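You operate a simulated robot arm through the tools that you are given. There is no shell and no other tool. Be economical: measure what you need, move in short steps, check, and stop when the job is done.

The job below is to be done with a simulated robot arm. You get a single attempt, and the scene is never put back.

## Task
Wind all the purple cord onto the white spool and sort it by length.
Fine: press the orange ZERO button once first, cord lever to FEED, crank till the tail is in, lever back to OFF; the white spool goes on the spot marked with the length that the counter tells. The other spools stay. Set down upright: white spool. Where these are worked on the way, their far stop is far enough and under half their travel is too little: cord lever.

The check looks at the end state, three seconds after you hand in, the way a careful person would. Anything else that was tipped, shoved, dropped, spilled or broken makes it a failure.

## Robot
A 7-joint arm with a two-finger gripper, fixed in place. Base frame: the origin is at the foot of the arm, x ahead of it, y to its left, z up; the work surface is at about z = 0.812. Units: m, degrees, N and s.
With the tool pointing down near the work surface it reaches from about 0.38 to 0.78 m from the base axis. Its first joint turns from -143.0 to 143.0 degrees. Payload 2.45 kg.
The tool frame sits at the grasp point between the pads (the TCP): z along the fingers, y along the line on which they close. The tips reach 0.026 m beyond it. The gripper opens to 0.096 m. The gripper's body begins 0.069 m behind the TCP.
Orientation is that of the tool frame in the base frame, as [roll, pitch, yaw] about the fixed x, y, z axes, in that order (R = Rz(yaw) Ry(pitch) Rx(roll)). With the fingers straight down and closing along the base's y, the tool's x points along the base's -x, its y along +y and its z along -z.

## Interface
- The arm moves only by the tool nudge_tool. Its argument "plan" is text: rows parted by semicolons, each of 7 numbers parted by spaces: the opening, from 0 (shut) to 1 (fully open), then the shift along the tool's x, y, z in units of 20 mm (1.0 is 20 mm), then the turn, a rotation vector about the tool's x, y, z in units of 5 degrees (1.0 is 5 degrees). In form: claw x y z ax ay az; .... A call has 1 to 12 rows; each row shifts and turns the commanded pose from where the row before left it, along the tool's axes as they then stand. A call with a number of a shift or a turn outside -1 to 1 is refused whole. Rows are played at 5 a second. More than 0.05 m and 8.6 degrees between two rows, or a gripper value outside its range, and nothing of the call is played. A pose out of reach is approached as far as the arm can. The call stops where the force on the tool passes 50 N (or 10 N more than at its start, if that is more) or the arm is blocked; 0.2 s more then pass. Each finger halts on what it meets, pressing with about 36 N; the grip force reading is that of the motor and also rises with nothing between the fingers. The clock runs only during rows and for 0.2 s after the last one: add rows that do not move to give the fingers time. It gives the time, the measured TCP pose, the force on the tool (base axes), the opening and the grip force at its end, in the units of the frame above (readings bear some noise), with the torque about the TCP (base axes, N m) and any sound that the robot's microphone picked up.
- Cameras (640 x 400 px; columns grow to the right, rows downward): "scene" is fixed at [0.0501, -0.4981, 1.5421]; the picture's right is [0.64, -0.77, 0.00], its down [-0.46, -0.38, -0.80] and it looks along [0.62, 0.51, -0.60] (base axes); focal length 310 px, centre (320, 200). "wrist" rides on the gripper at [0.082, 0.003, -0.098] in the tool frame; the picture's right is [-0.04, 1.00, 0.00], its down [-0.73, -0.03, -0.68] and it looks along [-0.68, -0.03, 0.73] (tool axes); focal length 256 px, centre (320, 200). There is no depth. A picture from a camera that has moved, and an enlarged one, comes with that camera's place and axes in the base frame and with its lens.
- get_image(camera): a new picture of that camera. The clock stands still meanwhile.
- slide_trunk(by): slides the trunk up (or, below 0, down) by that many m; the arm rides with it, the base frame stays. It gives what a move gives, with no picture.
- close_up(camera, box): a new picture of the part [left, top, right, bottom] of that camera's present view, enlarged. The clock stands still meanwhile.
- job_done(): hands the job in; it is judged then, once.

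Work in short steps. Places have to be worked out from the pictures, the camera data and where the tool is seen: move nearer, look again, correct. Check each grasp and each placing, and mend what went wrong. You have 120 turns and 84 pictures in all, those below and enlarged ones among them. Open the gripper and draw the arm clear of the work before you hand the job in, unless the task says otherwise; then end with one line.

The tools are called after ">>>" as a command line: name --argument value ..., lists and objects as JSON in quotes. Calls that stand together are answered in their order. nudge_tool: Moves the arm, as the interface text tells. Its arguments: {"type":"object","properties":{"plan":{"type":"string"}},"required":["plan"]} The other tools are called the same way: slide_trunk (by) slides the trunk up or down; get_image (camera) takes a picture; close_up (camera, box) takes an enlarged picture of a part of a camera's view; job_done () hands the job in.

At the start:

```text
time_s: 0.0
tool_pos: [0.4945, -0.0027, 1.2137]
ee_rot: [-180.0, 0.0, -179.9]
force: [0.2, -0.6, 0.5]
ft_torque: [0.03, 0.0, -0.02]
gripper_width: 0.0959
grip_force: 0.1
trunk travel left (down, up): [-0.575, 0.065]
```

scene: 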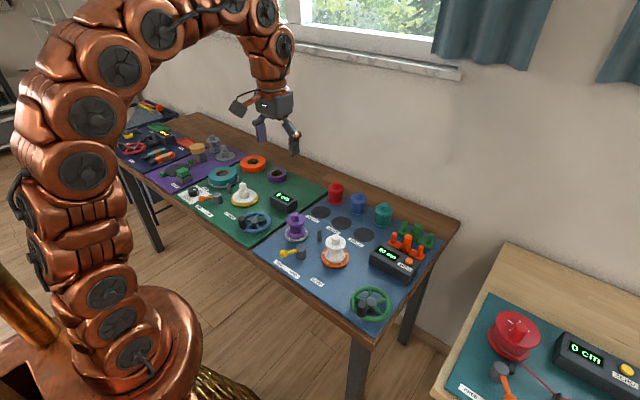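
wrist: 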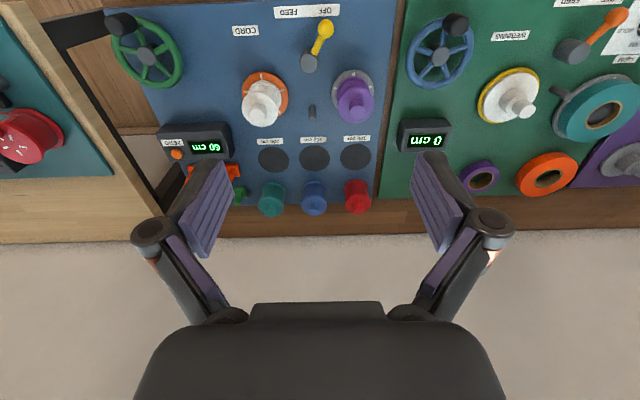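

I start by looking closely at the blue mat with the purple cord, the white spool, counter, lever and crank.

>>> close_up --camera "scene" --box '[260, 170, 460, 330]'

>>> close_up --camera "wrist" --box '[80, 0, 400, 220]'

```text
2.50 times, centred on (360, 250) of scene
camera zoom: at [0.0501, -0.4981, 1.5421], right [0.64, -0.77, 0.0], down [-0.46, -0.38, -0.8], along [0.62, 0.51, -0.6], focal length 775 px, centre (220, 75)
```

zoom: 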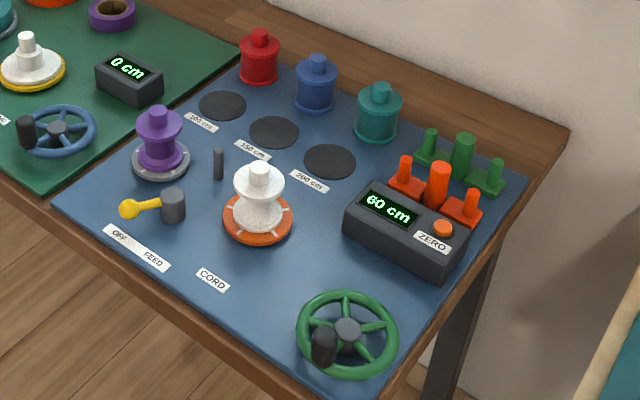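

```text
1.82 times, centred on (240, 110) of wrist
camera zoom: at [0.4128, 0.0007, 1.3121], right [0.04, 1.0, 0.0], down [0.73, -0.03, 0.68], along [0.68, -0.03, -0.73], focal length 465 px, centre (466, 364)
```

zoom: 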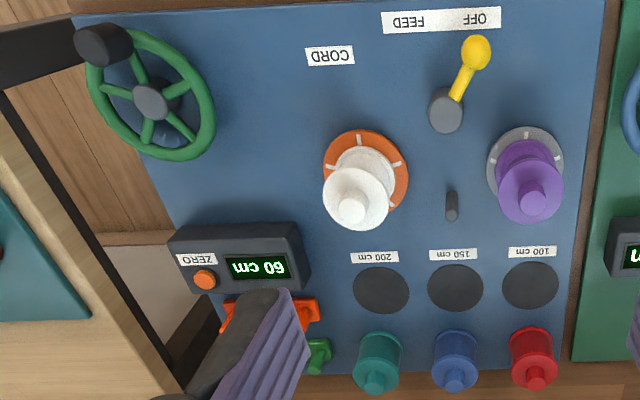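

The pictures agree: the ZERO button is at about (0.69, -0.306, 0.86), the crank hub at (0.512, -0.288), the lever knob at (0.487, 0.007, 0.85) and the white spool at (0.592, -0.112). I close the fingers and move high towards the button.

>>> nudge_tool --plan "0 -0.8 -1 0.5 0 0 0;0 -0.8 -1 0.5 0 0 0;0 -0.8 -1 0.5 0 0 0;0 -0.8 -1 0.5 0 0 0;0 -0.8 -1 0.5 0 0 0;0 -0.8 -1 0.5 0 0 0;0 -0.8 -1 0.5 0 0 0;0 -0.8 -1 0.5 0 0 0;0 -0.8 -1 0.5 0 0 0;0 -0.8 -1 0.5 0 0 0;0 -0.8 -1 0.5 0 0 0;0 -0.8 -1 0.5 0 0 0"

>>> nudge_tool --plan "0 0 -0.8 0.8 0 0 0;0 0 -0.8 0.8 0 0 0;0 0 -0.8 0.8 0 0 0;0 0 -0.8 0.8 0 0 0;0 0 0 0.8 0 0 0;0 0 0 0.8 0 0 0;0 0 0 0.5 0 0 0;0 0 0 0 0 0 0"

>>> get_image --camera "wrist"

```text
time_s: 2.6
tool_pos: [0.6775, -0.2343, 1.0907]
ee_rot: [179.9, 0.0, -179.9]
force: [0.0, -0.1, 0.2]
ft_torque: [-0.02, 0.02, 0.0]
gripper_width: 0.0
grip_force: 28.3
out of reach, approached as far as the arm can: row 12
trunk travel left (down, up): [-0.575, 0.065]
```

```text
time_s: 4.4
tool_pos: [0.6785, -0.2968, 0.9845]
ee_rot: [180.0, 0.0, 180.0]
force: [-0.6, 0.0, -0.6]
ft_torque: [-0.02, -0.05, -0.01]
gripper_width: 0.0
grip_force: 29.0
trunk travel left (down, up): [-0.575, 0.065]
```

```text
79 pictures are left
camera wrist: at [0.5955, -0.2941, 1.083], right [0.04, 1.0, 0.0], down [0.73, -0.03, 0.68], along [0.68, -0.03, -0.73], focal length 256 px, centre (320, 200)
```

wrist: 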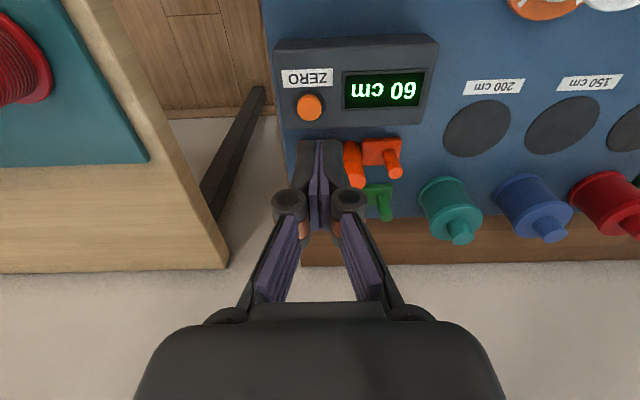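

The button sits at about (0.689, -0.308). I line up over it and lower to about 1 cm above it.

>>> nudge_tool --plan "0 -0.5 -0.55 0 0 0 0;0 0 0 1 0 0 0;0 0 0 1 0 0 0;0 0 0 1 0 0 0;0 0 0 0.8 0 0 0;0 0 0 0 0 0 0"

>>> close_up --camera "scene" --box '[360, 210, 460, 290]'

```text
time_s: 5.8
tool_pos: [0.6882, -0.3077, 0.9094]
ee_rot: [179.9, -0.1, -180.0]
force: [0.0, 0.0, -0.6]
ft_torque: [-0.01, -0.03, -0.01]
gripper_width: 0.0004
grip_force: 28.3
trunk travel left (down, up): [-0.575, 0.065]
```

```text
5.00 times, centred on (410, 250) of scene
camera zoom: at [0.0501, -0.4981, 1.5421], right [0.64, -0.77, 0.0], down [-0.46, -0.38, -0.8], along [0.62, 0.51, -0.6], focal length 1550 px, centre (-130, -50)
```

zoom: 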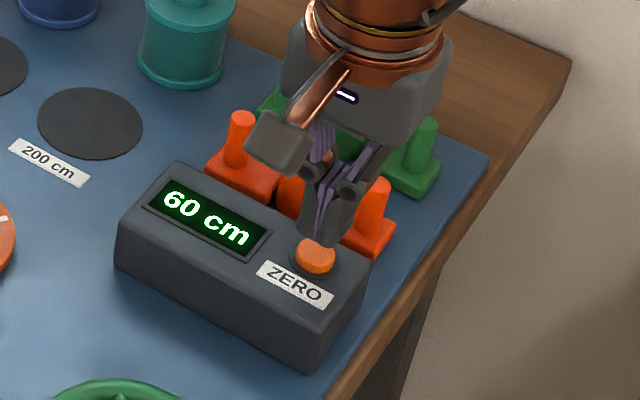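

The tips are right over the button at z about 0.883, so I lower in small steps and listen for a click.

>>> nudge_tool --plan "0 0 0 0.25 0 0 0;0 0 0 0.25 0 0 0;0 0 0 0.2 0 0 0;0 0 0 0.15 0 0 0;0 0 0 0.15 0 0 0"

>>> close_up --camera "scene" --box '[360, 210, 460, 290]'

```text
time_s: 7.0
tool_pos: [0.688, -0.3096, 0.889]
ee_rot: [180.0, 0.0, -179.9]
force: [-0.2, -0.2, -0.9]
ft_torque: [-0.01, -0.02, -0.02]
gripper_width: 0.0001
grip_force: 28.6
trunk travel left (down, up): [-0.575, 0.065]
```

```text
5.00 times, centred on (410, 250) of scene
camera zoom: at [0.0501, -0.4981, 1.5421], right [0.64, -0.77, 0.0], down [-0.46, -0.38, -0.8], along [0.62, 0.51, -0.6], focal length 1550 px, centre (-130, -50)
```

zoom: 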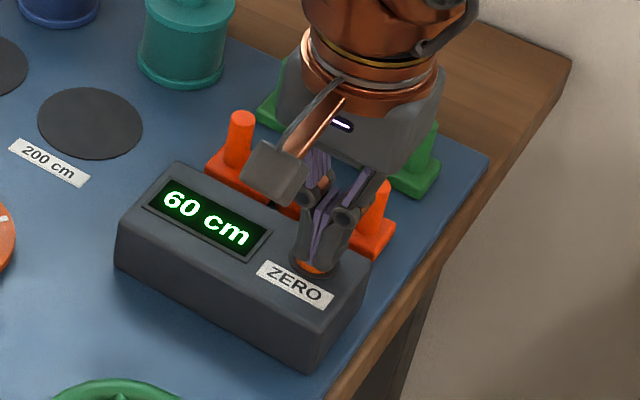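

The tips are almost at the button with no contact force yet; I go on in 2 mm steps.

>>> nudge_tool --plan "0 0 0 0.1 0 0 0;0 0 0 0.1 0 0 0;0 0 0 0.1 0 0 0"

>>> close_up --camera "scene" --box '[360, 210, 460, 290]'

```text
time_s: 7.8
tool_pos: [0.6888, -0.3099, 0.8822]
ee_rot: [-180.0, 0.1, 179.9]
force: [-0.8, -0.1, 5.9]
ft_torque: [-0.02, 0.04, 0.02]
gripper_width: 0.0059
grip_force: 28.5
trunk travel left (down, up): [-0.575, 0.065]
heard: click
```

```text
5.00 times, centred on (410, 250) of scene
camera zoom: at [0.0501, -0.4981, 1.5421], right [0.64, -0.77, 0.0], down [-0.46, -0.38, -0.8], along [0.62, 0.51, -0.6], focal length 1550 px, centre (-130, -50)
```

zoom: 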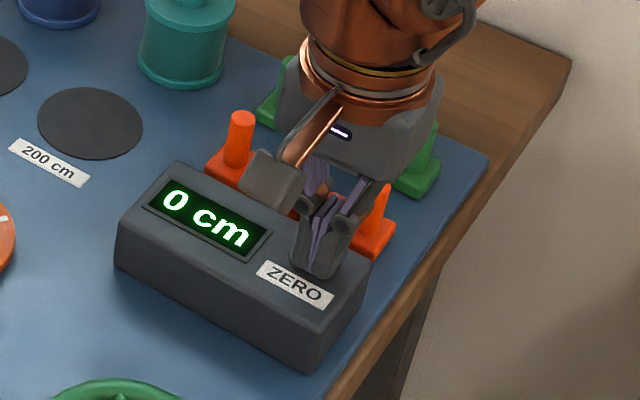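

The counter reads 0 cm and there was a single click. I rise, then swing over to the lever.

>>> nudge_tool --plan "0 0 0 -1 0 0 0;0 0 0 -1 0 0 0;0 0 0 -1 0 0 0;0 0 0 -1 0 0 0;0 0 0 -1 0 0 0;0 0 0 -1 0 0 0;0 1 1 0 0 0 0;0 1 1 0 0 0 0;0 1 1 0 0 0 0;0 1 1 0 0 0 0;0 1 1 0 0 0 0;0 1 1 0 0 0 0"

>>> nudge_tool --plan "0 1 1 0 0 0 0;0 1 1 0 0 0 0;0 1 1 0 0 0 0;0 1 1 0 0 0 0;0 0.3 1 0 0 0 0;0 0 1 0 0 0 0;0 0 1 0 0 0 0;0 0 1 0 0 0 0;0 0 1 0 0 0 0;0 0 1 0 0 0 0;0 0 0.8 0 0 0 0;0 0 0 0 0 0 0"

>>> get_image --camera "wrist"

>>> close_up --camera "scene" --box '[260, 170, 460, 330]'

```text
time_s: 10.4
tool_pos: [0.567, -0.1901, 1.0006]
ee_rot: [179.8, -0.1, 180.0]
force: [-0.5, -0.8, 0.1]
ft_torque: [0.02, 0.02, 0.04]
gripper_width: 0.0002
grip_force: 28.9
trunk travel left (down, up): [-0.575, 0.065]
```

```text
time_s: 13.0
tool_pos: [0.4824, 0.0279, 1.0047]
ee_rot: [179.9, 0.0, -180.0]
force: [0.9, -0.1, -0.1]
ft_torque: [-0.02, 0.0, 0.03]
gripper_width: 0.0
grip_force: 28.6
trunk travel left (down, up): [-0.575, 0.065]
```

```text
75 pictures are left
camera wrist: at [0.4016, 0.0307, 1.1029], right [0.04, 1.0, 0.0], down [0.73, -0.03, 0.68], along [0.68, -0.03, -0.73], focal length 256 px, centre (320, 200)
```

wrist: 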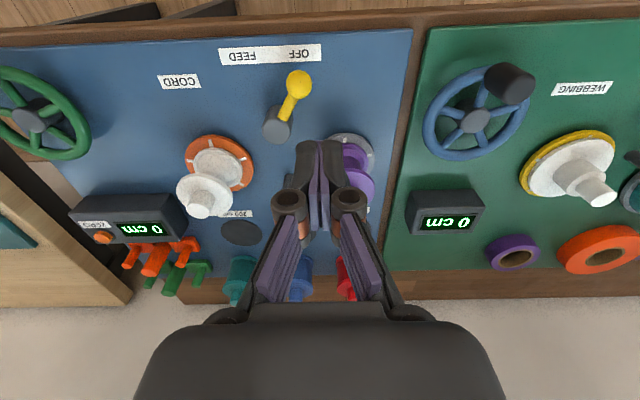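

```text
2.50 times, centred on (360, 250) of scene
camera zoom: at [0.0501, -0.4981, 1.5421], right [0.64, -0.77, 0.0], down [-0.46, -0.38, -0.8], along [0.62, 0.51, -0.6], focal length 775 px, centre (220, 75)
```

zoom: 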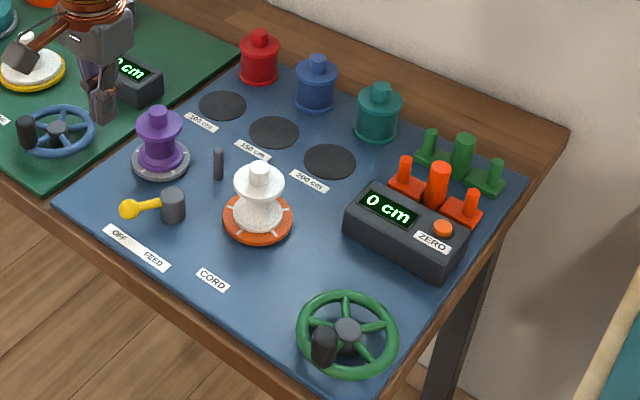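

The knob is at (0.486, 0.006, 0.85) with OFF on the +y side and FEED towards -y. I lower the closed fingers on the +y side of the knob.

>>> nudge_tool --plan "0 0 0.6 1 0 0 0;0 0 0 1 0 0 0;0 0 0 1 0 0 0;0 0 0 1 0 0 0;0 0 0 1 0 0 0;0 0 0 1 0 0 0;0 0 0 1 0 0 0;0 0 0 0 0 0 0"

>>> close_up --camera "wrist" --box '[160, 20, 480, 220]'

```text
time_s: 14.8
tool_pos: [0.4836, 0.0401, 0.8624]
ee_rot: [180.0, 0.0, -180.0]
force: [-0.3, -0.4, 0.2]
ft_torque: [0.06, 0.03, -0.01]
gripper_width: 0.0
grip_force: 28.7
trunk travel left (down, up): [-0.575, 0.065]
```

```text
2.00 times, centred on (320, 120) of wrist
camera zoom: at [0.401, 0.0429, 0.961], right [0.04, 1.0, 0.0], down [0.73, -0.03, 0.68], along [0.68, -0.03, -0.73], focal length 512 px, centre (320, 360)
```

zoom: 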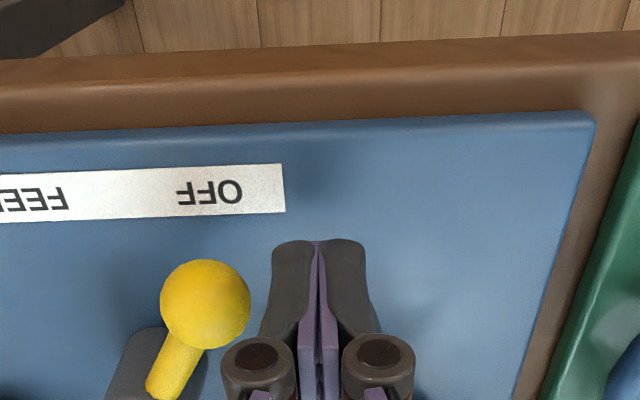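

The finger is beside the knob at a good height. I push in -y.

>>> nudge_tool --plan "0 0 -0.5 0 0 0 0;0 0 -0.5 0 0 0 0;0 0 -0.5 0 0 0 0;0 0 -0.5 0 0 0 0;0 0 -0.5 0 0 0 0;0 0 -0.5 0 0 0 0;0 0 -0.5 0 0 0 0"

>>> close_up --camera "wrist" --box '[160, 20, 480, 220]'

```text
time_s: 16.4
tool_pos: [0.4815, -0.0274, 0.8632]
ee_rot: [-180.0, 0.0, 180.0]
force: [0.7, 20.9, 0.9]
ft_torque: [0.44, -0.05, 0.14]
gripper_width: 0.0001
grip_force: 28.6
trunk travel left (down, up): [-0.575, 0.065]
```

```text
2.00 times, centred on (320, 120) of wrist
camera zoom: at [0.3997, -0.0246, 0.9619], right [0.04, 1.0, 0.0], down [0.73, -0.03, 0.68], along [0.68, -0.03, -0.73], focal length 512 px, centre (320, 360)
```

zoom: 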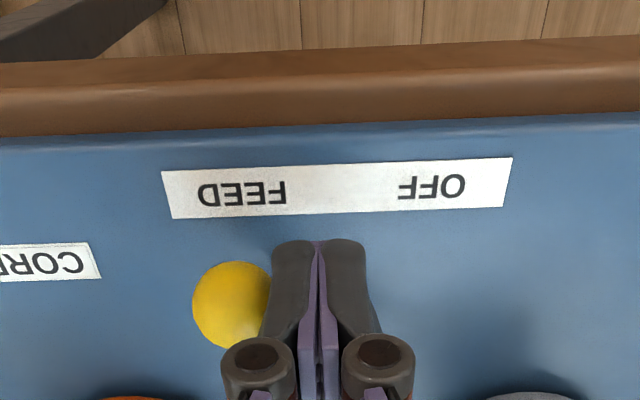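

The push met 21 N, probably the far stop. I back off, rise and look.

>>> nudge_tool --plan "0 0 0.5 0 0 0 0;0 0 0.5 0 0 0 0;0 0 0 -1 0 0 0;0 0 0 -1 0 0 0;0 0 0 -1 0 0 0;0 0 0 -1 0 0 0;0 0 0 -1 0 0 0;0 0 0 -1 0 0 0;0 0 0 0 0 0 0"

>>> close_up --camera "wrist" --box '[80, 20, 400, 220]'

>>> close_up --camera "scene" --box '[260, 200, 410, 320]'

```text
time_s: 18.4
tool_pos: [0.484, -0.0103, 0.9842]
ee_rot: [180.0, -0.1, -180.0]
force: [1.0, -0.2, -0.2]
ft_torque: [-0.04, -0.01, 0.0]
gripper_width: 0.0
grip_force: 27.9
trunk travel left (down, up): [-0.575, 0.065]
```

```text
2.00 times, centred on (240, 120) of wrist
camera zoom: at [0.4011, -0.0077, 1.0815], right [0.04, 1.0, 0.0], down [0.73, -0.03, 0.68], along [0.68, -0.03, -0.73], focal length 512 px, centre (480, 360)
```

zoom: 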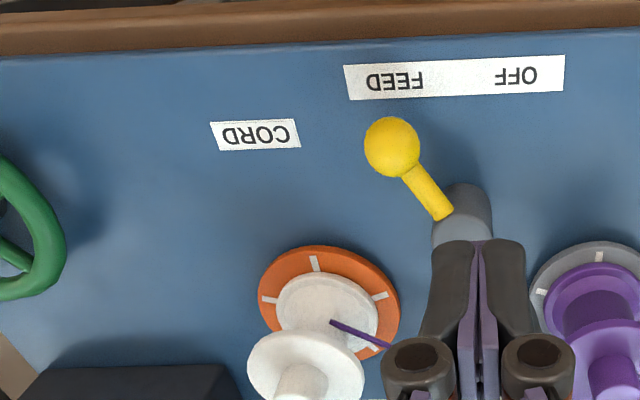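

```text
3.33 times, centred on (335, 260) of scene
camera zoom: at [0.0501, -0.4981, 1.5421], right [0.64, -0.77, 0.0], down [-0.46, -0.38, -0.8], along [0.62, 0.51, -0.6], focal length 1034 px, centre (270, 0)
```

zoom: 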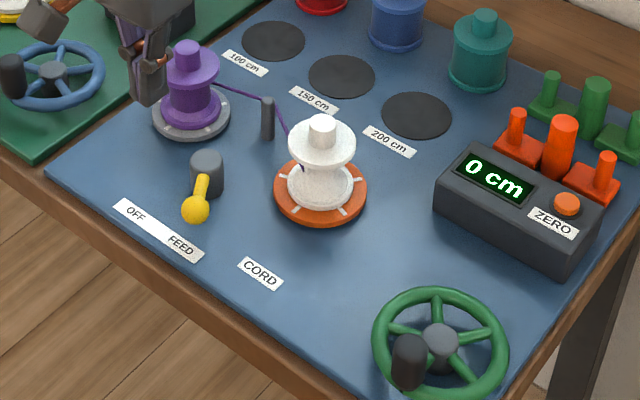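

The lever is at FEED and the purple cord now runs from the purple spool past the guide to the white spool. I go over the crank handle with the gripper opening.

>>> nudge_tool --plan "0.6 0 -1 0 0 0 0;0.6 0 -1 0 0 0 0;0.6 0 -1 0 0 0 0;0.6 0 -1 0 0 0 0;0.6 0 -1 0 0 0 0;0.6 0 -1 0 0 0 0;0.6 0.2 -1 0 0 0 0;0.6 0.2 -1 0 0 0 0;0.6 0.2 -1 0 0 0 0;0.6 0.2 -1 0 0 0 0;0.6 0.2 -1 0 0 0 0;0.6 0 -1 0 0 0 0"

>>> nudge_tool --plan "0.6 0.1 -1 0 0 0 0;0.6 0 -0.6 0 0 0 0;0.6 0 0 0 0 0 0"

>>> get_image --camera "wrist"

>>> close_up --camera "scene" --box '[320, 240, 440, 336]'

```text
time_s: 21.0
tool_pos: [0.4638, -0.2491, 0.9826]
ee_rot: [180.0, 0.0, -180.0]
force: [-0.5, 0.4, -0.1]
ft_torque: [0.02, 0.0, -0.01]
gripper_width: 0.0572
grip_force: 0.1
trunk travel left (down, up): [-0.575, 0.065]
```

```text
time_s: 21.8
tool_pos: [0.4616, -0.2813, 0.9805]
ee_rot: [179.9, 0.0, 180.0]
force: [0.3, -0.8, 0.1]
ft_torque: [-0.02, 0.01, 0.02]
gripper_width: 0.0577
grip_force: 0.0
trunk travel left (down, up): [-0.575, 0.065]
```

```text
69 pictures are left
camera wrist: at [0.379, -0.2782, 1.0796], right [0.04, 1.0, 0.0], down [0.73, -0.03, 0.68], along [0.68, -0.03, -0.73], focal length 256 px, centre (320, 200)
```

wrist: 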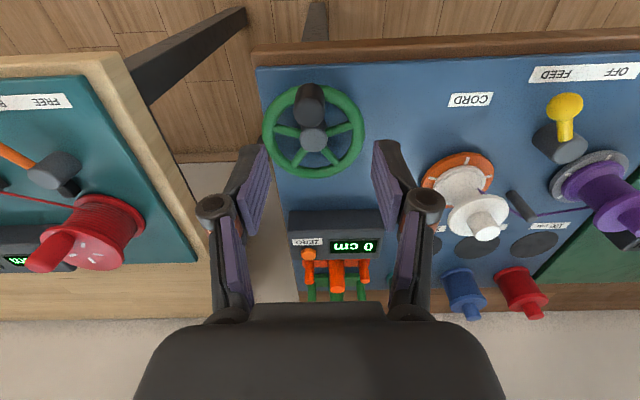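

```text
4.17 times, centred on (380, 288) of scene
camera zoom: at [0.0501, -0.4981, 1.5421], right [0.64, -0.77, 0.0], down [-0.46, -0.38, -0.8], along [0.62, 0.51, -0.6], focal length 1292 px, centre (70, -167)
```

zoom: 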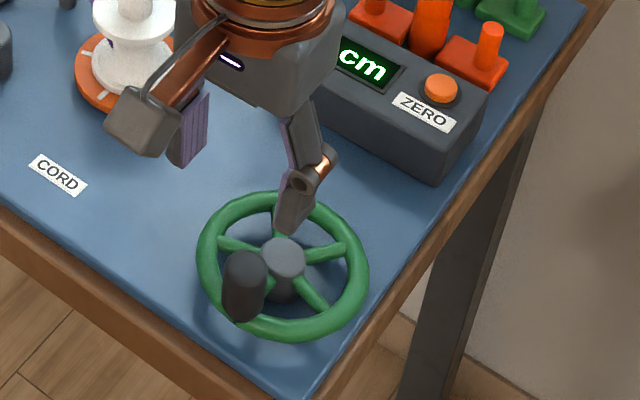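

I need the handle's shape more exactly, so I zoom in on it.

>>> close_up --camera "wrist" --box '[254, 70, 374, 190]'

```text
3.33 times, centred on (314, 130) of wrist
camera zoom: at [0.379, -0.2782, 1.0796], right [0.04, 1.0, 0.0], down [0.73, -0.03, 0.68], along [0.68, -0.03, -0.73], focal length 853 px, centre (340, 433)
```

zoom: 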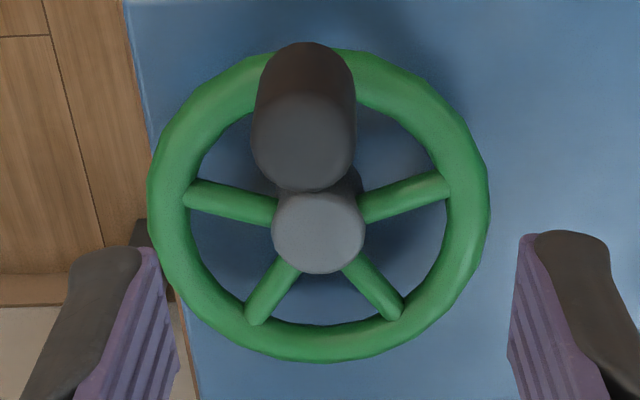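

The handle top is at about (0.463, -0.290, 0.892), the axis at (0.507, -0.290) and the crank radius about 0.044. I lower around the handle to TCP z 0.886.

>>> nudge_tool --plan "0.6 -0.1 -0.42 0.5 0 0 0;0.6 0 0 1 0 0 0;0.6 0 0 1 0 0 0;0.6 0 0 1 0 0 0;0.6 0 0 0.7 0 0 0;0.6 0 0 0.5 0 0 0;0.6 0 0 0 0 0 0"

>>> get_image --camera "wrist"

>>> close_up --camera "scene" --box '[320, 240, 440, 336]'

```text
time_s: 23.4
tool_pos: [0.4627, -0.2913, 0.8898]
ee_rot: [180.0, 0.0, 180.0]
force: [-0.4, 0.2, 0.0]
ft_torque: [0.01, -0.02, -0.01]
gripper_width: 0.0574
grip_force: 0.1
trunk travel left (down, up): [-0.575, 0.065]
```

```text
66 pictures are left
camera wrist: at [0.3803, -0.289, 0.9872], right [0.04, 1.0, 0.0], down [0.73, -0.03, 0.68], along [0.68, -0.03, -0.73], focal length 256 px, centre (320, 200)
```

wrist: 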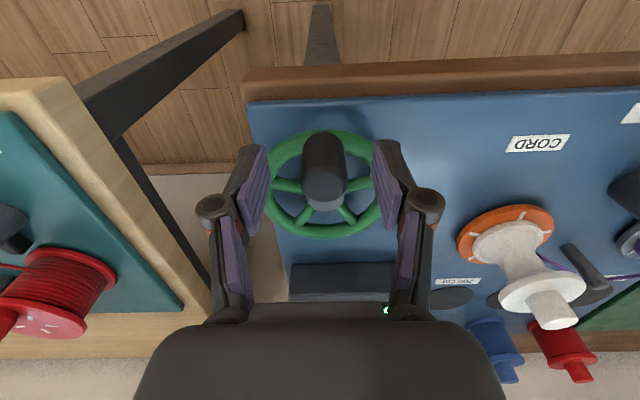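

```text
4.17 times, centred on (380, 288) of scene
camera zoom: at [0.0501, -0.4981, 1.5421], right [0.64, -0.77, 0.0], down [-0.46, -0.38, -0.8], along [0.62, 0.51, -0.6], focal length 1292 px, centre (70, -167)
```

zoom: 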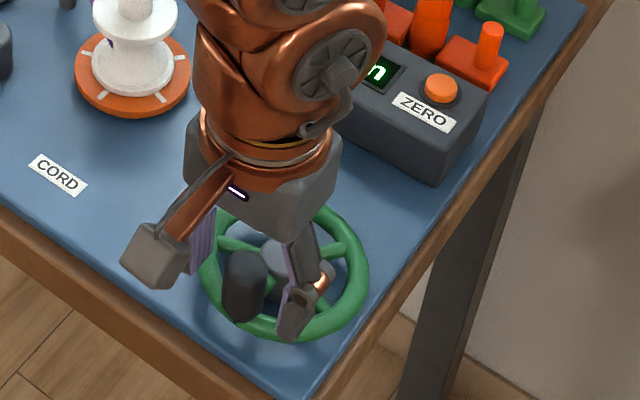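

The handle is centred between the pads. I close on it.

>>> nudge_tool --plan "0 0 0 0 0 0 0;0 0 0 0 0 0 0;0 0 0 0 0 0 0;0 0 0 0 0 0 0;0 0 0 0 0 0 0"

```text
time_s: 24.6
tool_pos: [0.4629, -0.2917, 0.8882]
ee_rot: [180.0, -0.1, 180.0]
force: [1.5, -0.1, 1.6]
ft_torque: [-0.06, -0.08, 0.05]
gripper_width: 0.0245
grip_force: 45.1
trunk travel left (down, up): [-0.575, 0.065]
```

Gripped at 24.5 mm. I turn a trial 45° clockwise (seen from above) and read forces and counter.

>>> nudge_tool --plan "0 -0.168 0.842 0 0 0 0;0 -0.477 0.714 0 0 0 0;0 0 0 0 0 0 0"

>>> get_image --camera "scene"

```text
time_s: 25.4
tool_pos: [0.4726, -0.2585, 0.8885]
ee_rot: [-179.8, 0.0, 179.9]
force: [-14.1, 12.2, 36.9]
ft_torque: [0.39, 0.32, 0.03]
gripper_width: 0.0245
grip_force: 45.0
trunk travel left (down, up): [-0.575, 0.065]
```

```text
64 pictures are left
```

scene: 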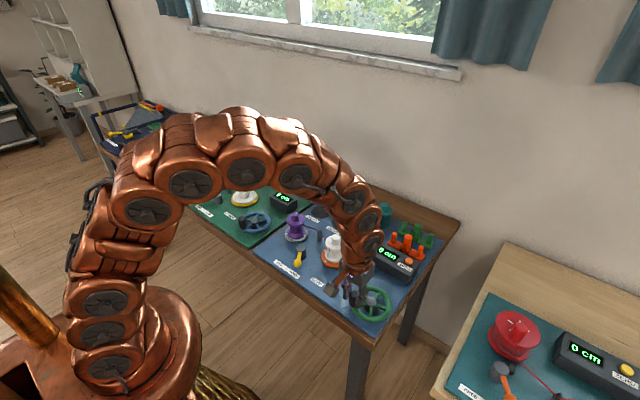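

Fz rose to 37 N, which is odd; I zoom in on the crank and counter.

>>> close_up --camera "scene" --box '[320, 230, 420, 330]'

>>> close_up --camera "wrist" --box '[220, 100, 420, 260]'

```text
4.00 times, centred on (370, 280) of scene
camera zoom: at [0.0501, -0.4981, 1.5421], right [0.64, -0.77, 0.0], down [-0.46, -0.38, -0.8], along [0.62, 0.51, -0.6], focal length 1240 px, centre (120, -120)
```

zoom: 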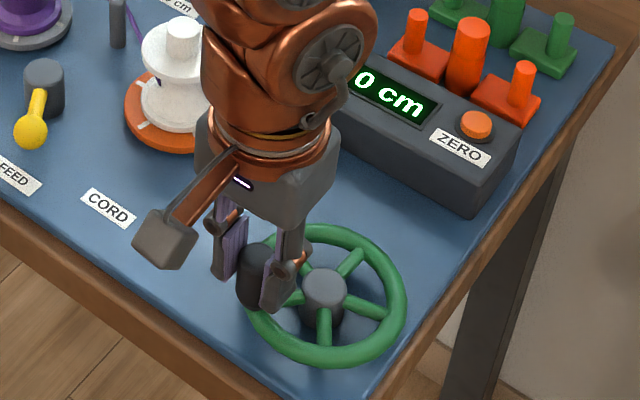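

```text
2.50 times, centred on (320, 180) of wrist
camera zoom: at [0.391, -0.2566, 0.9868], right [0.04, 1.0, 0.0], down [0.73, -0.03, 0.68], along [0.68, -0.03, -0.73], focal length 640 px, centre (320, 250)
```

zoom: 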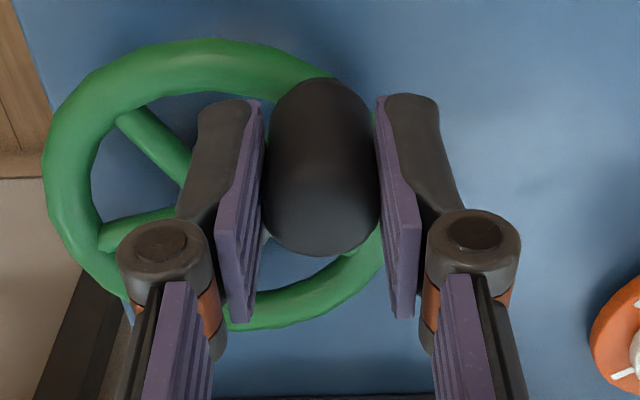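

The crank has turned 45° but the counter has no increment yet; the outward and upward forces suggest my radius is slightly small and tips perhaps touch the wheel. I raise 5 mm, shift 3 mm outward and read again.

>>> nudge_tool --plan "0 0.1 0.1 -0.25 0 0 0;0 0 0 0 0 0 0"

```text
time_s: 26.0
tool_pos: [0.4733, -0.2602, 0.889]
ee_rot: [179.9, -0.3, 180.0]
force: [-0.7, -1.3, -41.0]
ft_torque: [-0.07, 0.22, 0.04]
gripper_width: 0.0242
grip_force: 45.1
trunk travel left (down, up): [-0.575, 0.065]
```

Lateral force is now zero, so the vertical load is just grip stiction. I ease z back 2.4 mm and turn another 90° with radius 0.0462.

>>> nudge_tool --plan "0 0 0 0.13 0 0 0;0 -0.719 0.545 0 0 0 0;0 -0.872 0.228 0 0 0 0;0 -0.893 -0.123 0 0 0 0;0 -0.778 -0.456 0 0 0 0;0 0 0 0 0 0 0"

>>> close_up --camera "scene" --box '[320, 200, 440, 320]'

```text
time_s: 27.4
tool_pos: [0.5409, -0.2526, 0.8923]
ee_rot: [-180.0, 0.1, -180.0]
force: [13.0, 15.3, -32.7]
ft_torque: [0.29, -0.88, 0.08]
gripper_width: 0.0246
grip_force: 45.3
trunk travel left (down, up): [-0.575, 0.065]
```

```text
3.33 times, centred on (380, 260) of scene
camera zoom: at [0.0501, -0.4981, 1.5421], right [0.64, -0.77, 0.0], down [-0.46, -0.38, -0.8], along [0.62, 0.51, -0.6], focal length 1034 px, centre (120, 0)
```

zoom: 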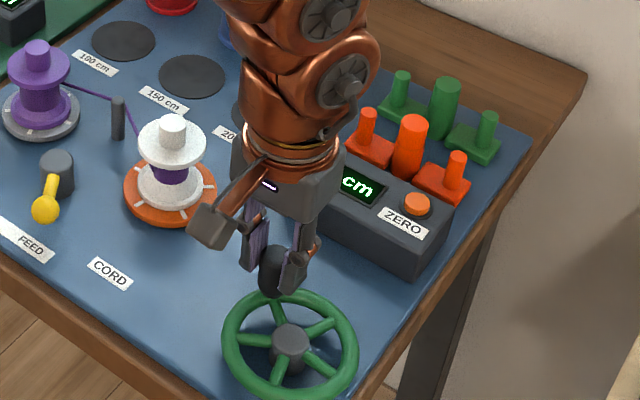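

Purple turns are appearing on the white spool, so clockwise is right. Refit: axis (0.511, -0.290), radius 0.048; I correct and turn another 180°.

>>> nudge_tool --plan "0 -0.12 0.185 0.1 0 0 0;0 -0.604 -0.716 0 0 0 0;0 -0.284 -0.893 0 0 0 0;0 0.079 -0.933 0 0 0 0;0 0.430 -0.832 0 0 0 0;0 0.716 -0.604 0 0 0 0;0 0.893 -0.284 0 0 0 0;0 0.933 0.079 0 0 0 0;0 0.832 0.430 0 0 0 0;0 0 0 0 0 0 0"

>>> close_up --camera "scene" --box '[320, 200, 440, 320]'

```text
time_s: 29.6
tool_pos: [0.4802, -0.3267, 0.8893]
ee_rot: [180.0, -0.1, 179.9]
force: [-19.6, -25.3, 32.5]
ft_torque: [-0.79, 0.67, -0.14]
gripper_width: 0.0241
grip_force: 45.6
trunk travel left (down, up): [-0.575, 0.065]
```

```text
3.33 times, centred on (380, 260) of scene
camera zoom: at [0.0501, -0.4981, 1.5421], right [0.64, -0.77, 0.0], down [-0.46, -0.38, -0.8], along [0.62, 0.51, -0.6], focal length 1034 px, centre (120, 0)
```

zoom: 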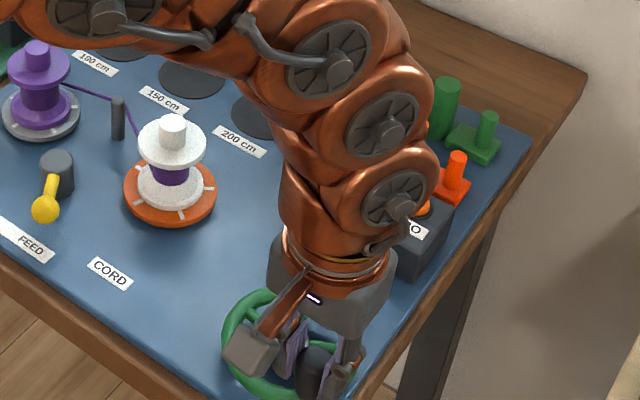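

Now at about -130°, with 310° turned in total. I correct 2 mm outward and go on half a turn to where the counter can be seen.

>>> nudge_tool --plan "0 0.065 -0.075 -0.1 0 0 0;0 0.61 0.725 0 0 0 0;0 0.287 0.905 0 0 0 0;0 -0.08 0.945 0 0 0 0;0 -0.435 0.842 0 0 0 0;0 -0.725 0.61 0 0 0 0;0 0 0 0 0 0 0"

>>> close_up --camera "scene" --box '[320, 200, 440, 320]'

```text
time_s: 31.2
tool_pos: [0.4866, -0.2476, 0.8899]
ee_rot: [179.8, -0.1, 179.9]
force: [8.7, -20.9, -36.7]
ft_torque: [-0.4, 0.5, -0.11]
gripper_width: 0.0246
grip_force: 44.9
trunk travel left (down, up): [-0.575, 0.065]
```

```text
3.33 times, centred on (380, 260) of scene
camera zoom: at [0.0501, -0.4981, 1.5421], right [0.64, -0.77, 0.0], down [-0.46, -0.38, -0.8], along [0.62, 0.51, -0.6], focal length 1034 px, centre (120, 0)
```

zoom: 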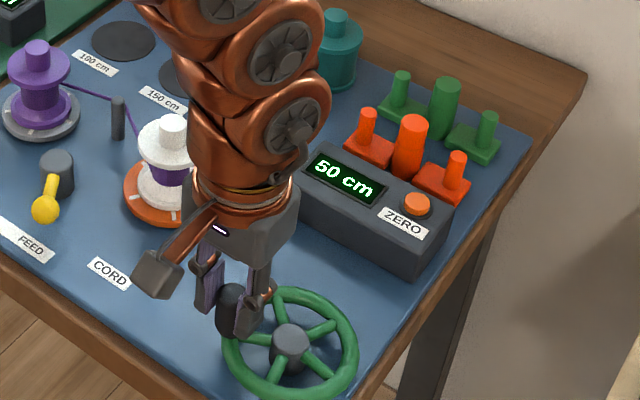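

The counter shows 50 cm after about 430°. I relax the stresses by a quick regrip and continue a full turn in two halves.

>>> nudge_tool --plan "0.45 -0.03 -0.04 0.06 0 0 0;0 0 0 0 0 0 0;0 0 0 0 0 0 0;0 -0.887 0.301 0 0 0 0;0 -0.935 -0.061 0 0 0 0;0 -0.840 -0.414 0 0 0 0;0 -0.617 -0.704 0 0 0 0;0 -0.301 -0.887 0 0 0 0;0 0.061 -0.935 0 0 0 0;0 0.414 -0.840 0 0 0 0;0 0.704 -0.617 0 0 0 0;0 0 0 0 0 0 0"

```text
time_s: 33.8
tool_pos: [0.535, -0.3316, 0.892]
ee_rot: [-179.8, 0.3, -180.0]
force: [24.9, -46.8, -9.6]
ft_torque: [-1.05, 0.1, -0.15]
gripper_width: 0.0246
grip_force: 45.3
trunk travel left (down, up): [-0.575, 0.065]
```

Half a turn done, but the tool is pressed outward with 53 N, so my path is about 2.5 mm too far in here. I shift outward, regrip and read.

>>> nudge_tool --plan "0.45 -0.06 -0.11 0.03 0 0 0;0.45 0 0 0 0 0 0;0 0 0 0 0 0 0;0 0 0 0 0 0 0;0 0 0 0 0 0 0"

>>> close_up --camera "scene" --box '[320, 200, 440, 320]'

```text
time_s: 35.0
tool_pos: [0.5323, -0.3286, 0.8901]
ee_rot: [179.9, -0.1, -179.9]
force: [-10.3, 14.2, 1.1]
ft_torque: [0.44, 0.85, 0.13]
gripper_width: 0.0254
grip_force: 45.5
trunk travel left (down, up): [-0.575, 0.065]
```

```text
3.33 times, centred on (380, 260) of scene
camera zoom: at [0.0501, -0.4981, 1.5421], right [0.64, -0.77, 0.0], down [-0.46, -0.38, -0.8], along [0.62, 0.51, -0.6], focal length 1034 px, centre (120, 0)
```

zoom: 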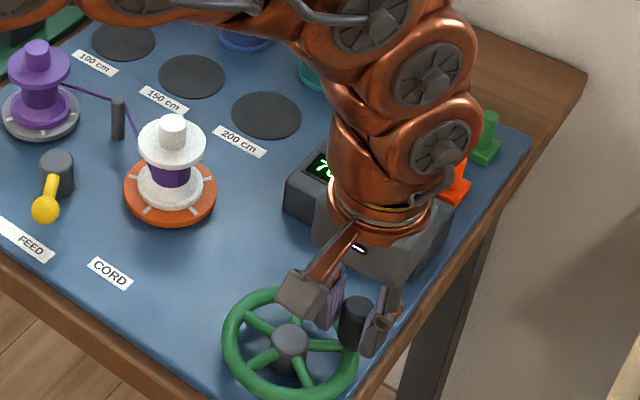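

Counter shows 70-something. Load is small now; I go on another 180°.

>>> nudge_tool --plan "0 0.887 -0.301 0 0 0 0;0 0.935 0.061 0 0 0 0;0 0.840 0.414 0 0 0 0;0 0.617 0.704 0 0 0 0;0 0.301 0.887 0 0 0 0;0 -0.061 0.935 0 0 0 0;0 -0.414 0.840 0 0 0 0;0 -0.704 0.617 0 0 0 0;0 0 0 0 0 0 0"

>>> close_up --camera "scene" --box '[320, 200, 440, 320]'

```text
time_s: 37.0
tool_pos: [0.4901, -0.2461, 0.8886]
ee_rot: [179.9, 0.0, 179.9]
force: [-12.4, 26.4, -19.2]
ft_torque: [0.58, -0.76, 0.13]
gripper_width: 0.0244
grip_force: 45.0
trunk travel left (down, up): [-0.575, 0.065]
```

```text
3.33 times, centred on (380, 260) of scene
camera zoom: at [0.0501, -0.4981, 1.5421], right [0.64, -0.77, 0.0], down [-0.46, -0.38, -0.8], along [0.62, 0.51, -0.6], focal length 1034 px, centre (120, 0)
```

zoom: 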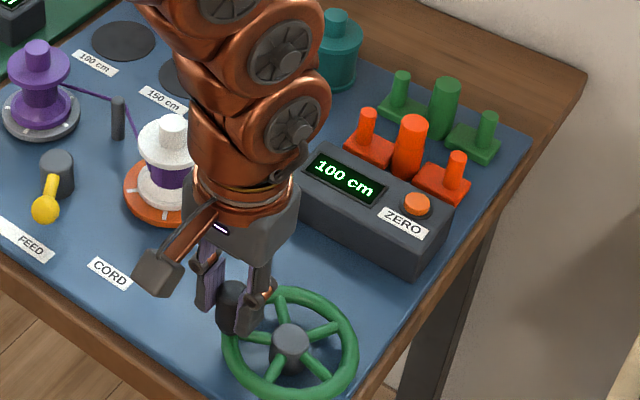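

100 cm and the cord is still taut to the purple spool, so it isn't finished. Small outward correction with regrip, then a further half turn.

>>> nudge_tool --plan "0.45 0.035 0.065 0.05 0 0 0;0 0 0 0 0 0 0;0 0 0 0 0 0 0;0 -0.90 0.305 0 0 0 0;0 -0.95 -0.062 0 0 0 0;0 -0.853 -0.42 0 0 0 0;0 -0.626 -0.715 0 0 0 0;0 -0.305 -0.90 0 0 0 0;0 0.062 -0.95 0 0 0 0;0 0.42 -0.853 0 0 0 0;0 0.715 -0.626 0 0 0 0;0 0 0 0 0 0 0"

>>> close_up --camera "scene" --box '[260, 190, 420, 330]'

```text
time_s: 39.6
tool_pos: [0.5365, -0.3331, 0.8868]
ee_rot: [179.9, -0.1, 179.8]
force: [-1.6, 3.4, -10.1]
ft_torque: [0.15, -0.63, -0.01]
gripper_width: 0.0243
grip_force: 45.0
trunk travel left (down, up): [-0.575, 0.065]
```

```text
2.86 times, centred on (340, 260) of scene
camera zoom: at [0.0501, -0.4981, 1.5421], right [0.64, -0.77, 0.0], down [-0.46, -0.38, -0.8], along [0.62, 0.51, -0.6], focal length 886 px, centre (263, 29)
```

zoom: 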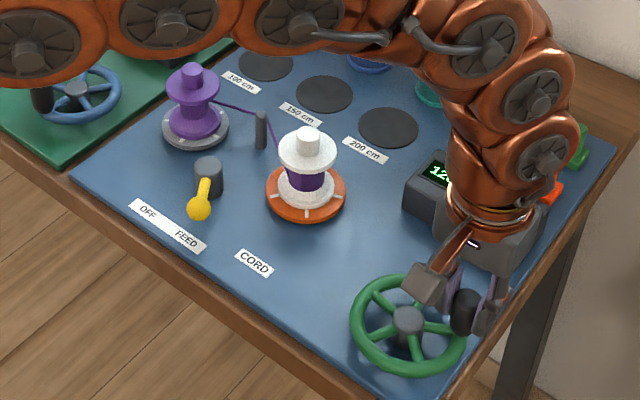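

Forces are near zero and the counter shows 120-something with cord still on the purple side. Same scale, another half turn.

>>> nudge_tool --plan "0 0.90 -0.305 0.03 0 0 0;0 0.95 0.062 0 0 0 0;0 0.853 0.42 0 0 0 0;0 0.626 0.715 0 0 0 0;0 0.305 0.90 0 0 0 0;0 -0.062 0.95 0 0 0 0;0 -0.42 0.853 0 0 0 0;0 -0.715 0.626 0 0 0 0;0 0 0 0 0 0 0"

>>> close_up --camera "scene" --box '[260, 190, 420, 330]'

```text
time_s: 41.6
tool_pos: [0.4883, -0.2482, 0.8868]
ee_rot: [-179.9, 0.1, -179.9]
force: [9.5, -24.1, 6.1]
ft_torque: [-0.68, 1.07, -0.03]
gripper_width: 0.0242
grip_force: 44.6
trunk travel left (down, up): [-0.575, 0.065]
```

```text
2.86 times, centred on (340, 260) of scene
camera zoom: at [0.0501, -0.4981, 1.5421], right [0.64, -0.77, 0.0], down [-0.46, -0.38, -0.8], along [0.62, 0.51, -0.6], focal length 886 px, centre (263, 29)
```

zoom: 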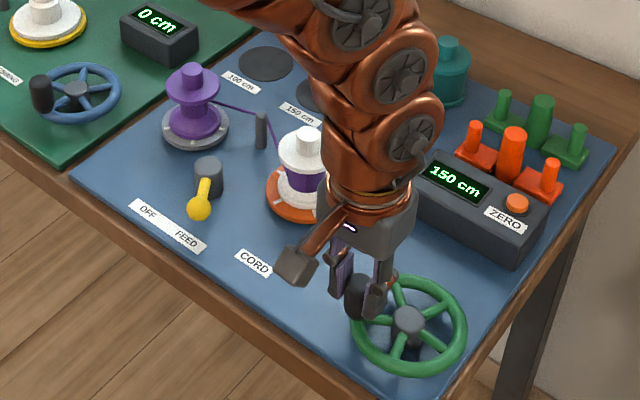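

150 cm and the cord still runs from the purple spool; I continue, with a slight inward correction.

>>> nudge_tool --plan "0.45 -0.025 -0.045 0 0 0 0;0 0 0 0 0 0 0;0 0 0 0 0 0 0;0 -0.90 0.305 0 0 0 0;0 -0.95 -0.062 0 0 0 0;0 -0.853 -0.42 0 0 0 0;0 -0.626 -0.715 0 0 0 0;0 -0.305 -0.90 0 0 0 0;0 0.062 -0.95 0 0 0 0;0 0.42 -0.853 0 0 0 0;0 0.715 -0.626 0 0 0 0;0 0 0 0 0 0 0"

>>> close_up --camera "scene" --box '[260, 190, 420, 330]'

```text
time_s: 44.2
tool_pos: [0.5356, -0.332, 0.8887]
ee_rot: [180.0, -0.3, 180.0]
force: [-10.0, 16.3, -12.0]
ft_torque: [0.45, 1.44, -0.01]
gripper_width: 0.0244
grip_force: 44.8
trunk travel left (down, up): [-0.575, 0.065]
```

```text
2.86 times, centred on (340, 260) of scene
camera zoom: at [0.0501, -0.4981, 1.5421], right [0.64, -0.77, 0.0], down [-0.46, -0.38, -0.8], along [0.62, 0.51, -0.6], focal length 886 px, centre (263, 29)
```

zoom: 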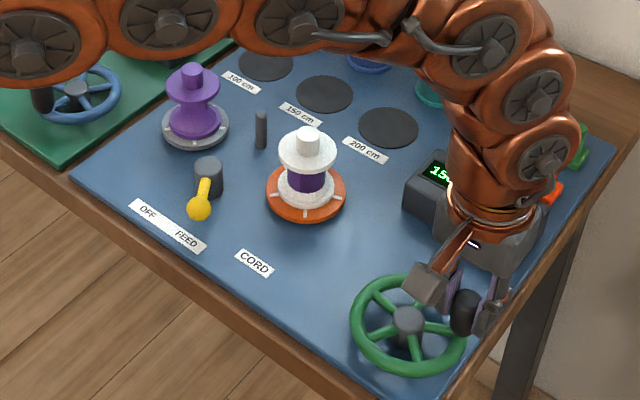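

The cord is off the guide: the tail is in, and the counter starts with "15". I release, rise and read everything.

>>> nudge_tool --plan "0.6 0 0 0 0 0 0;0.6 0 0 0 0 0 0;0.6 0 0 -0.8 0 0 0;0.6 0 0 -1 0 0 0;0.6 0 0 -1 0 0 0;0.6 0 0 -1 0 0 0;0.6 0 0 -1 0 0 0;0 1 0 -1 0 0 0;0 1 0.5 0 0 0 0;0 1 1 0 0 0 0;0 1 1 0 0 0 0;0 0 1 0 0 0 0"

>>> close_up --camera "scene" --box '[260, 170, 440, 310]'

>>> get_image --camera "wrist"

```text
time_s: 46.8
tool_pos: [0.4582, -0.2674, 1.0044]
ee_rot: [-179.9, 0.1, 180.0]
force: [-0.4, -0.4, -0.9]
ft_torque: [0.0, -0.01, -0.02]
gripper_width: 0.0
grip_force: 28.8
trunk travel left (down, up): [-0.575, 0.065]
```

```text
2.86 times, centred on (350, 240) of scene
camera zoom: at [0.0501, -0.4981, 1.5421], right [0.64, -0.77, 0.0], down [-0.46, -0.38, -0.8], along [0.62, 0.51, -0.6], focal length 886 px, centre (234, 86)
```

zoom: 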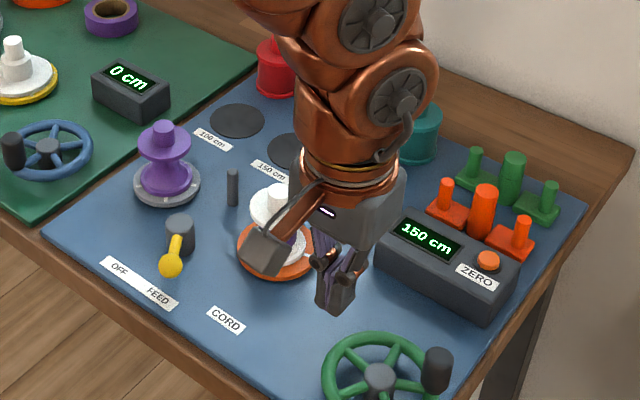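

```text
52 pictures are left
camera wrist: at [0.3756, -0.2637, 1.1027], right [0.04, 1.0, 0.0], down [0.73, -0.03, 0.68], along [0.68, -0.03, -0.73], focal length 256 px, centre (320, 200)
```

wrist: 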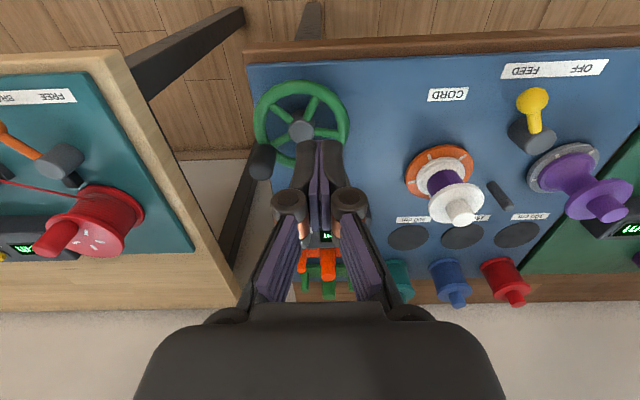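

The counter reads 150 cm, so the white spool goes on the middle spot. First the lever back: I move to its -y side and lower.

>>> nudge_tool --plan "0 -0.65 1 0 0 0 0;0 -0.65 1 0 0 0 0;0 0 1 0 0 0 0;0 0 1 0 0 0 0;0 0 1 0 0 0 0;0 0 1 0 0 0 0;0 0 1 0 0 0 0;0 0 1 0 0 0 0;0 0 1 0 0 0 0;0 0 0 1 0 0 0;0 0 0 1 0 0 0;0 0 0 0 0 0 0"

>>> get_image --camera "wrist"

```text
time_s: 49.4
tool_pos: [0.4818, -0.0844, 0.9634]
ee_rot: [180.0, 0.0, 179.9]
force: [-0.3, -0.5, -0.1]
ft_torque: [0.03, -0.01, 0.06]
gripper_width: 0.0
grip_force: 28.2
trunk travel left (down, up): [-0.575, 0.065]
```

```text
51 pictures are left
camera wrist: at [0.4003, -0.0812, 1.0626], right [0.04, 1.0, 0.0], down [0.73, -0.03, 0.68], along [0.68, -0.03, -0.73], focal length 256 px, centre (320, 200)
```

wrist: 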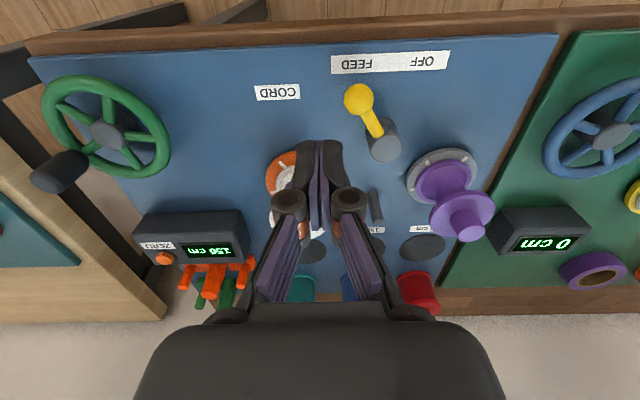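

The knob is at (0.484, -0.053); there is 1 cm of clearance. I lower and push +y.

>>> nudge_tool --plan "0 0 0 1 0 0 0;0 0 0 1 0 0 0;0 0 0 1 0 0 0;0 0 0 1 0 0 0;0 0 0 1 0 0 0;0 0 0.5 0 0 0 0;0 0 0.5 0 0 0 0;0 0 0.5 0 0 0 0;0 0 0.5 0 0 0 0;0 0 0.5 0 0 0 0;0 0 0.5 0 0 0 0;0 0 0.5 0 0 0 0"

>>> nudge_tool --plan "0 0 0.1 0 0 0 0;0 0 0.1 0 0 0 0"

>>> close_up --camera "wrist" --box '[160, 20, 480, 220]'

```text
time_s: 52.0
tool_pos: [0.4842, -0.0175, 0.8645]
ee_rot: [180.0, 0.0, 179.9]
force: [-0.6, -20.0, 1.4]
ft_torque: [-0.4, 0.02, -0.1]
gripper_width: 0.0
grip_force: 28.1
trunk travel left (down, up): [-0.575, 0.065]
```

```text
time_s: 52.5
tool_pos: [0.4841, -0.0151, 0.8651]
ee_rot: [-179.7, 0.2, -179.8]
force: [0.9, -43.5, -6.3]
ft_torque: [-1.0, 0.03, -0.2]
gripper_width: 0.0
grip_force: 28.8
trunk travel left (down, up): [-0.575, 0.065]
stopped in row 2: the force on the tool passed its limit at 55 N (the readings are from after the stop); the commanded pose is now the measured one
```

```text
2.00 times, centred on (320, 120) of wrist
camera zoom: at [0.4026, -0.013, 0.963], right [0.04, 1.0, 0.0], down [0.73, -0.02, 0.68], along [0.68, -0.03, -0.73], focal length 512 px, centre (320, 360)
```

zoom: 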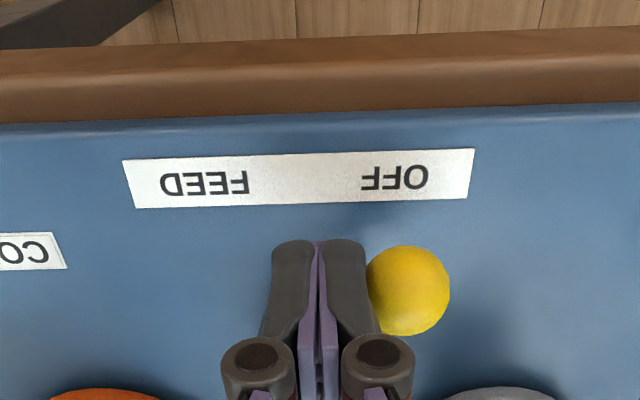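

The lever is at its OFF stop. I back off, rise and head to the white spool with the gripper opening.

>>> nudge_tool --plan "0 0 -0.6 0 0 0 0;0 0 -0.4 -0.5 0 0 0;0 0 0 -1 0 0 0;0 0 0 -1 0 0 0;0 0 0 -1 0 0 0;0 0 0 -1 0 0 0;0 0 0 -1 0 0 0;0 0 0 -1 0 0 0;0.6 0 -1 -1 0 0 0;0.6 -1 -1 0 0 0 0;0.6 -1 -1 0 0 0 0;0.6 -1 -0.8 0 0 0 0"

>>> nudge_tool --plan "0.6 -1 0 0 0 0 0;0.6 -0.5 0 0 0 0 0;0.6 0 0 0 0 0 0"

>>> get_image --camera "wrist"

>>> close_up --camera "scene" --box '[260, 170, 440, 310]'

```text
time_s: 55.1
tool_pos: [0.5463, -0.1091, 1.0152]
ee_rot: [-179.8, 0.0, -179.8]
force: [0.1, -0.4, -0.5]
ft_torque: [0.01, 0.0, -0.02]
gripper_width: 0.0576
grip_force: 0.1
trunk travel left (down, up): [-0.575, 0.065]
```

```text
time_s: 55.9
tool_pos: [0.5749, -0.1076, 1.0172]
ee_rot: [-179.8, 0.0, -179.9]
force: [-0.6, -0.1, 0.4]
ft_torque: [0.0, 0.03, -0.01]
gripper_width: 0.0577
grip_force: 0.1
trunk travel left (down, up): [-0.575, 0.065]
```

```text
49 pictures are left
camera wrist: at [0.4933, -0.1049, 1.1147], right [0.04, 1.0, 0.0], down [0.73, -0.03, 0.68], along [0.68, -0.03, -0.73], focal length 256 px, centre (320, 200)
```

wrist: 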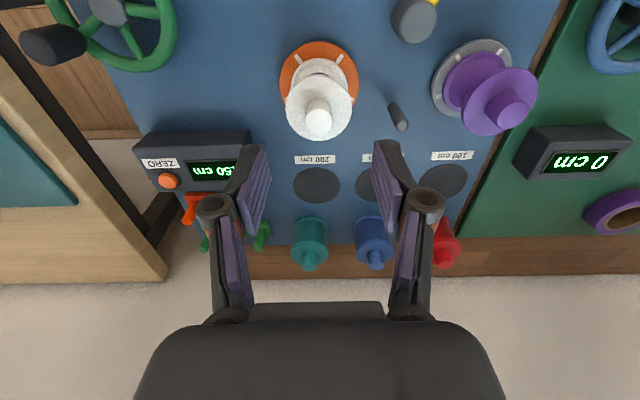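

```text
2.86 times, centred on (350, 240) of scene
camera zoom: at [0.0501, -0.4981, 1.5421], right [0.64, -0.77, 0.0], down [-0.46, -0.38, -0.8], along [0.62, 0.51, -0.6], focal length 886 px, centre (234, 86)
```

zoom: 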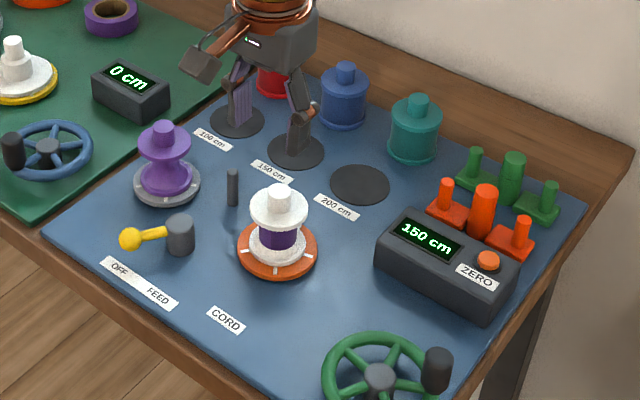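

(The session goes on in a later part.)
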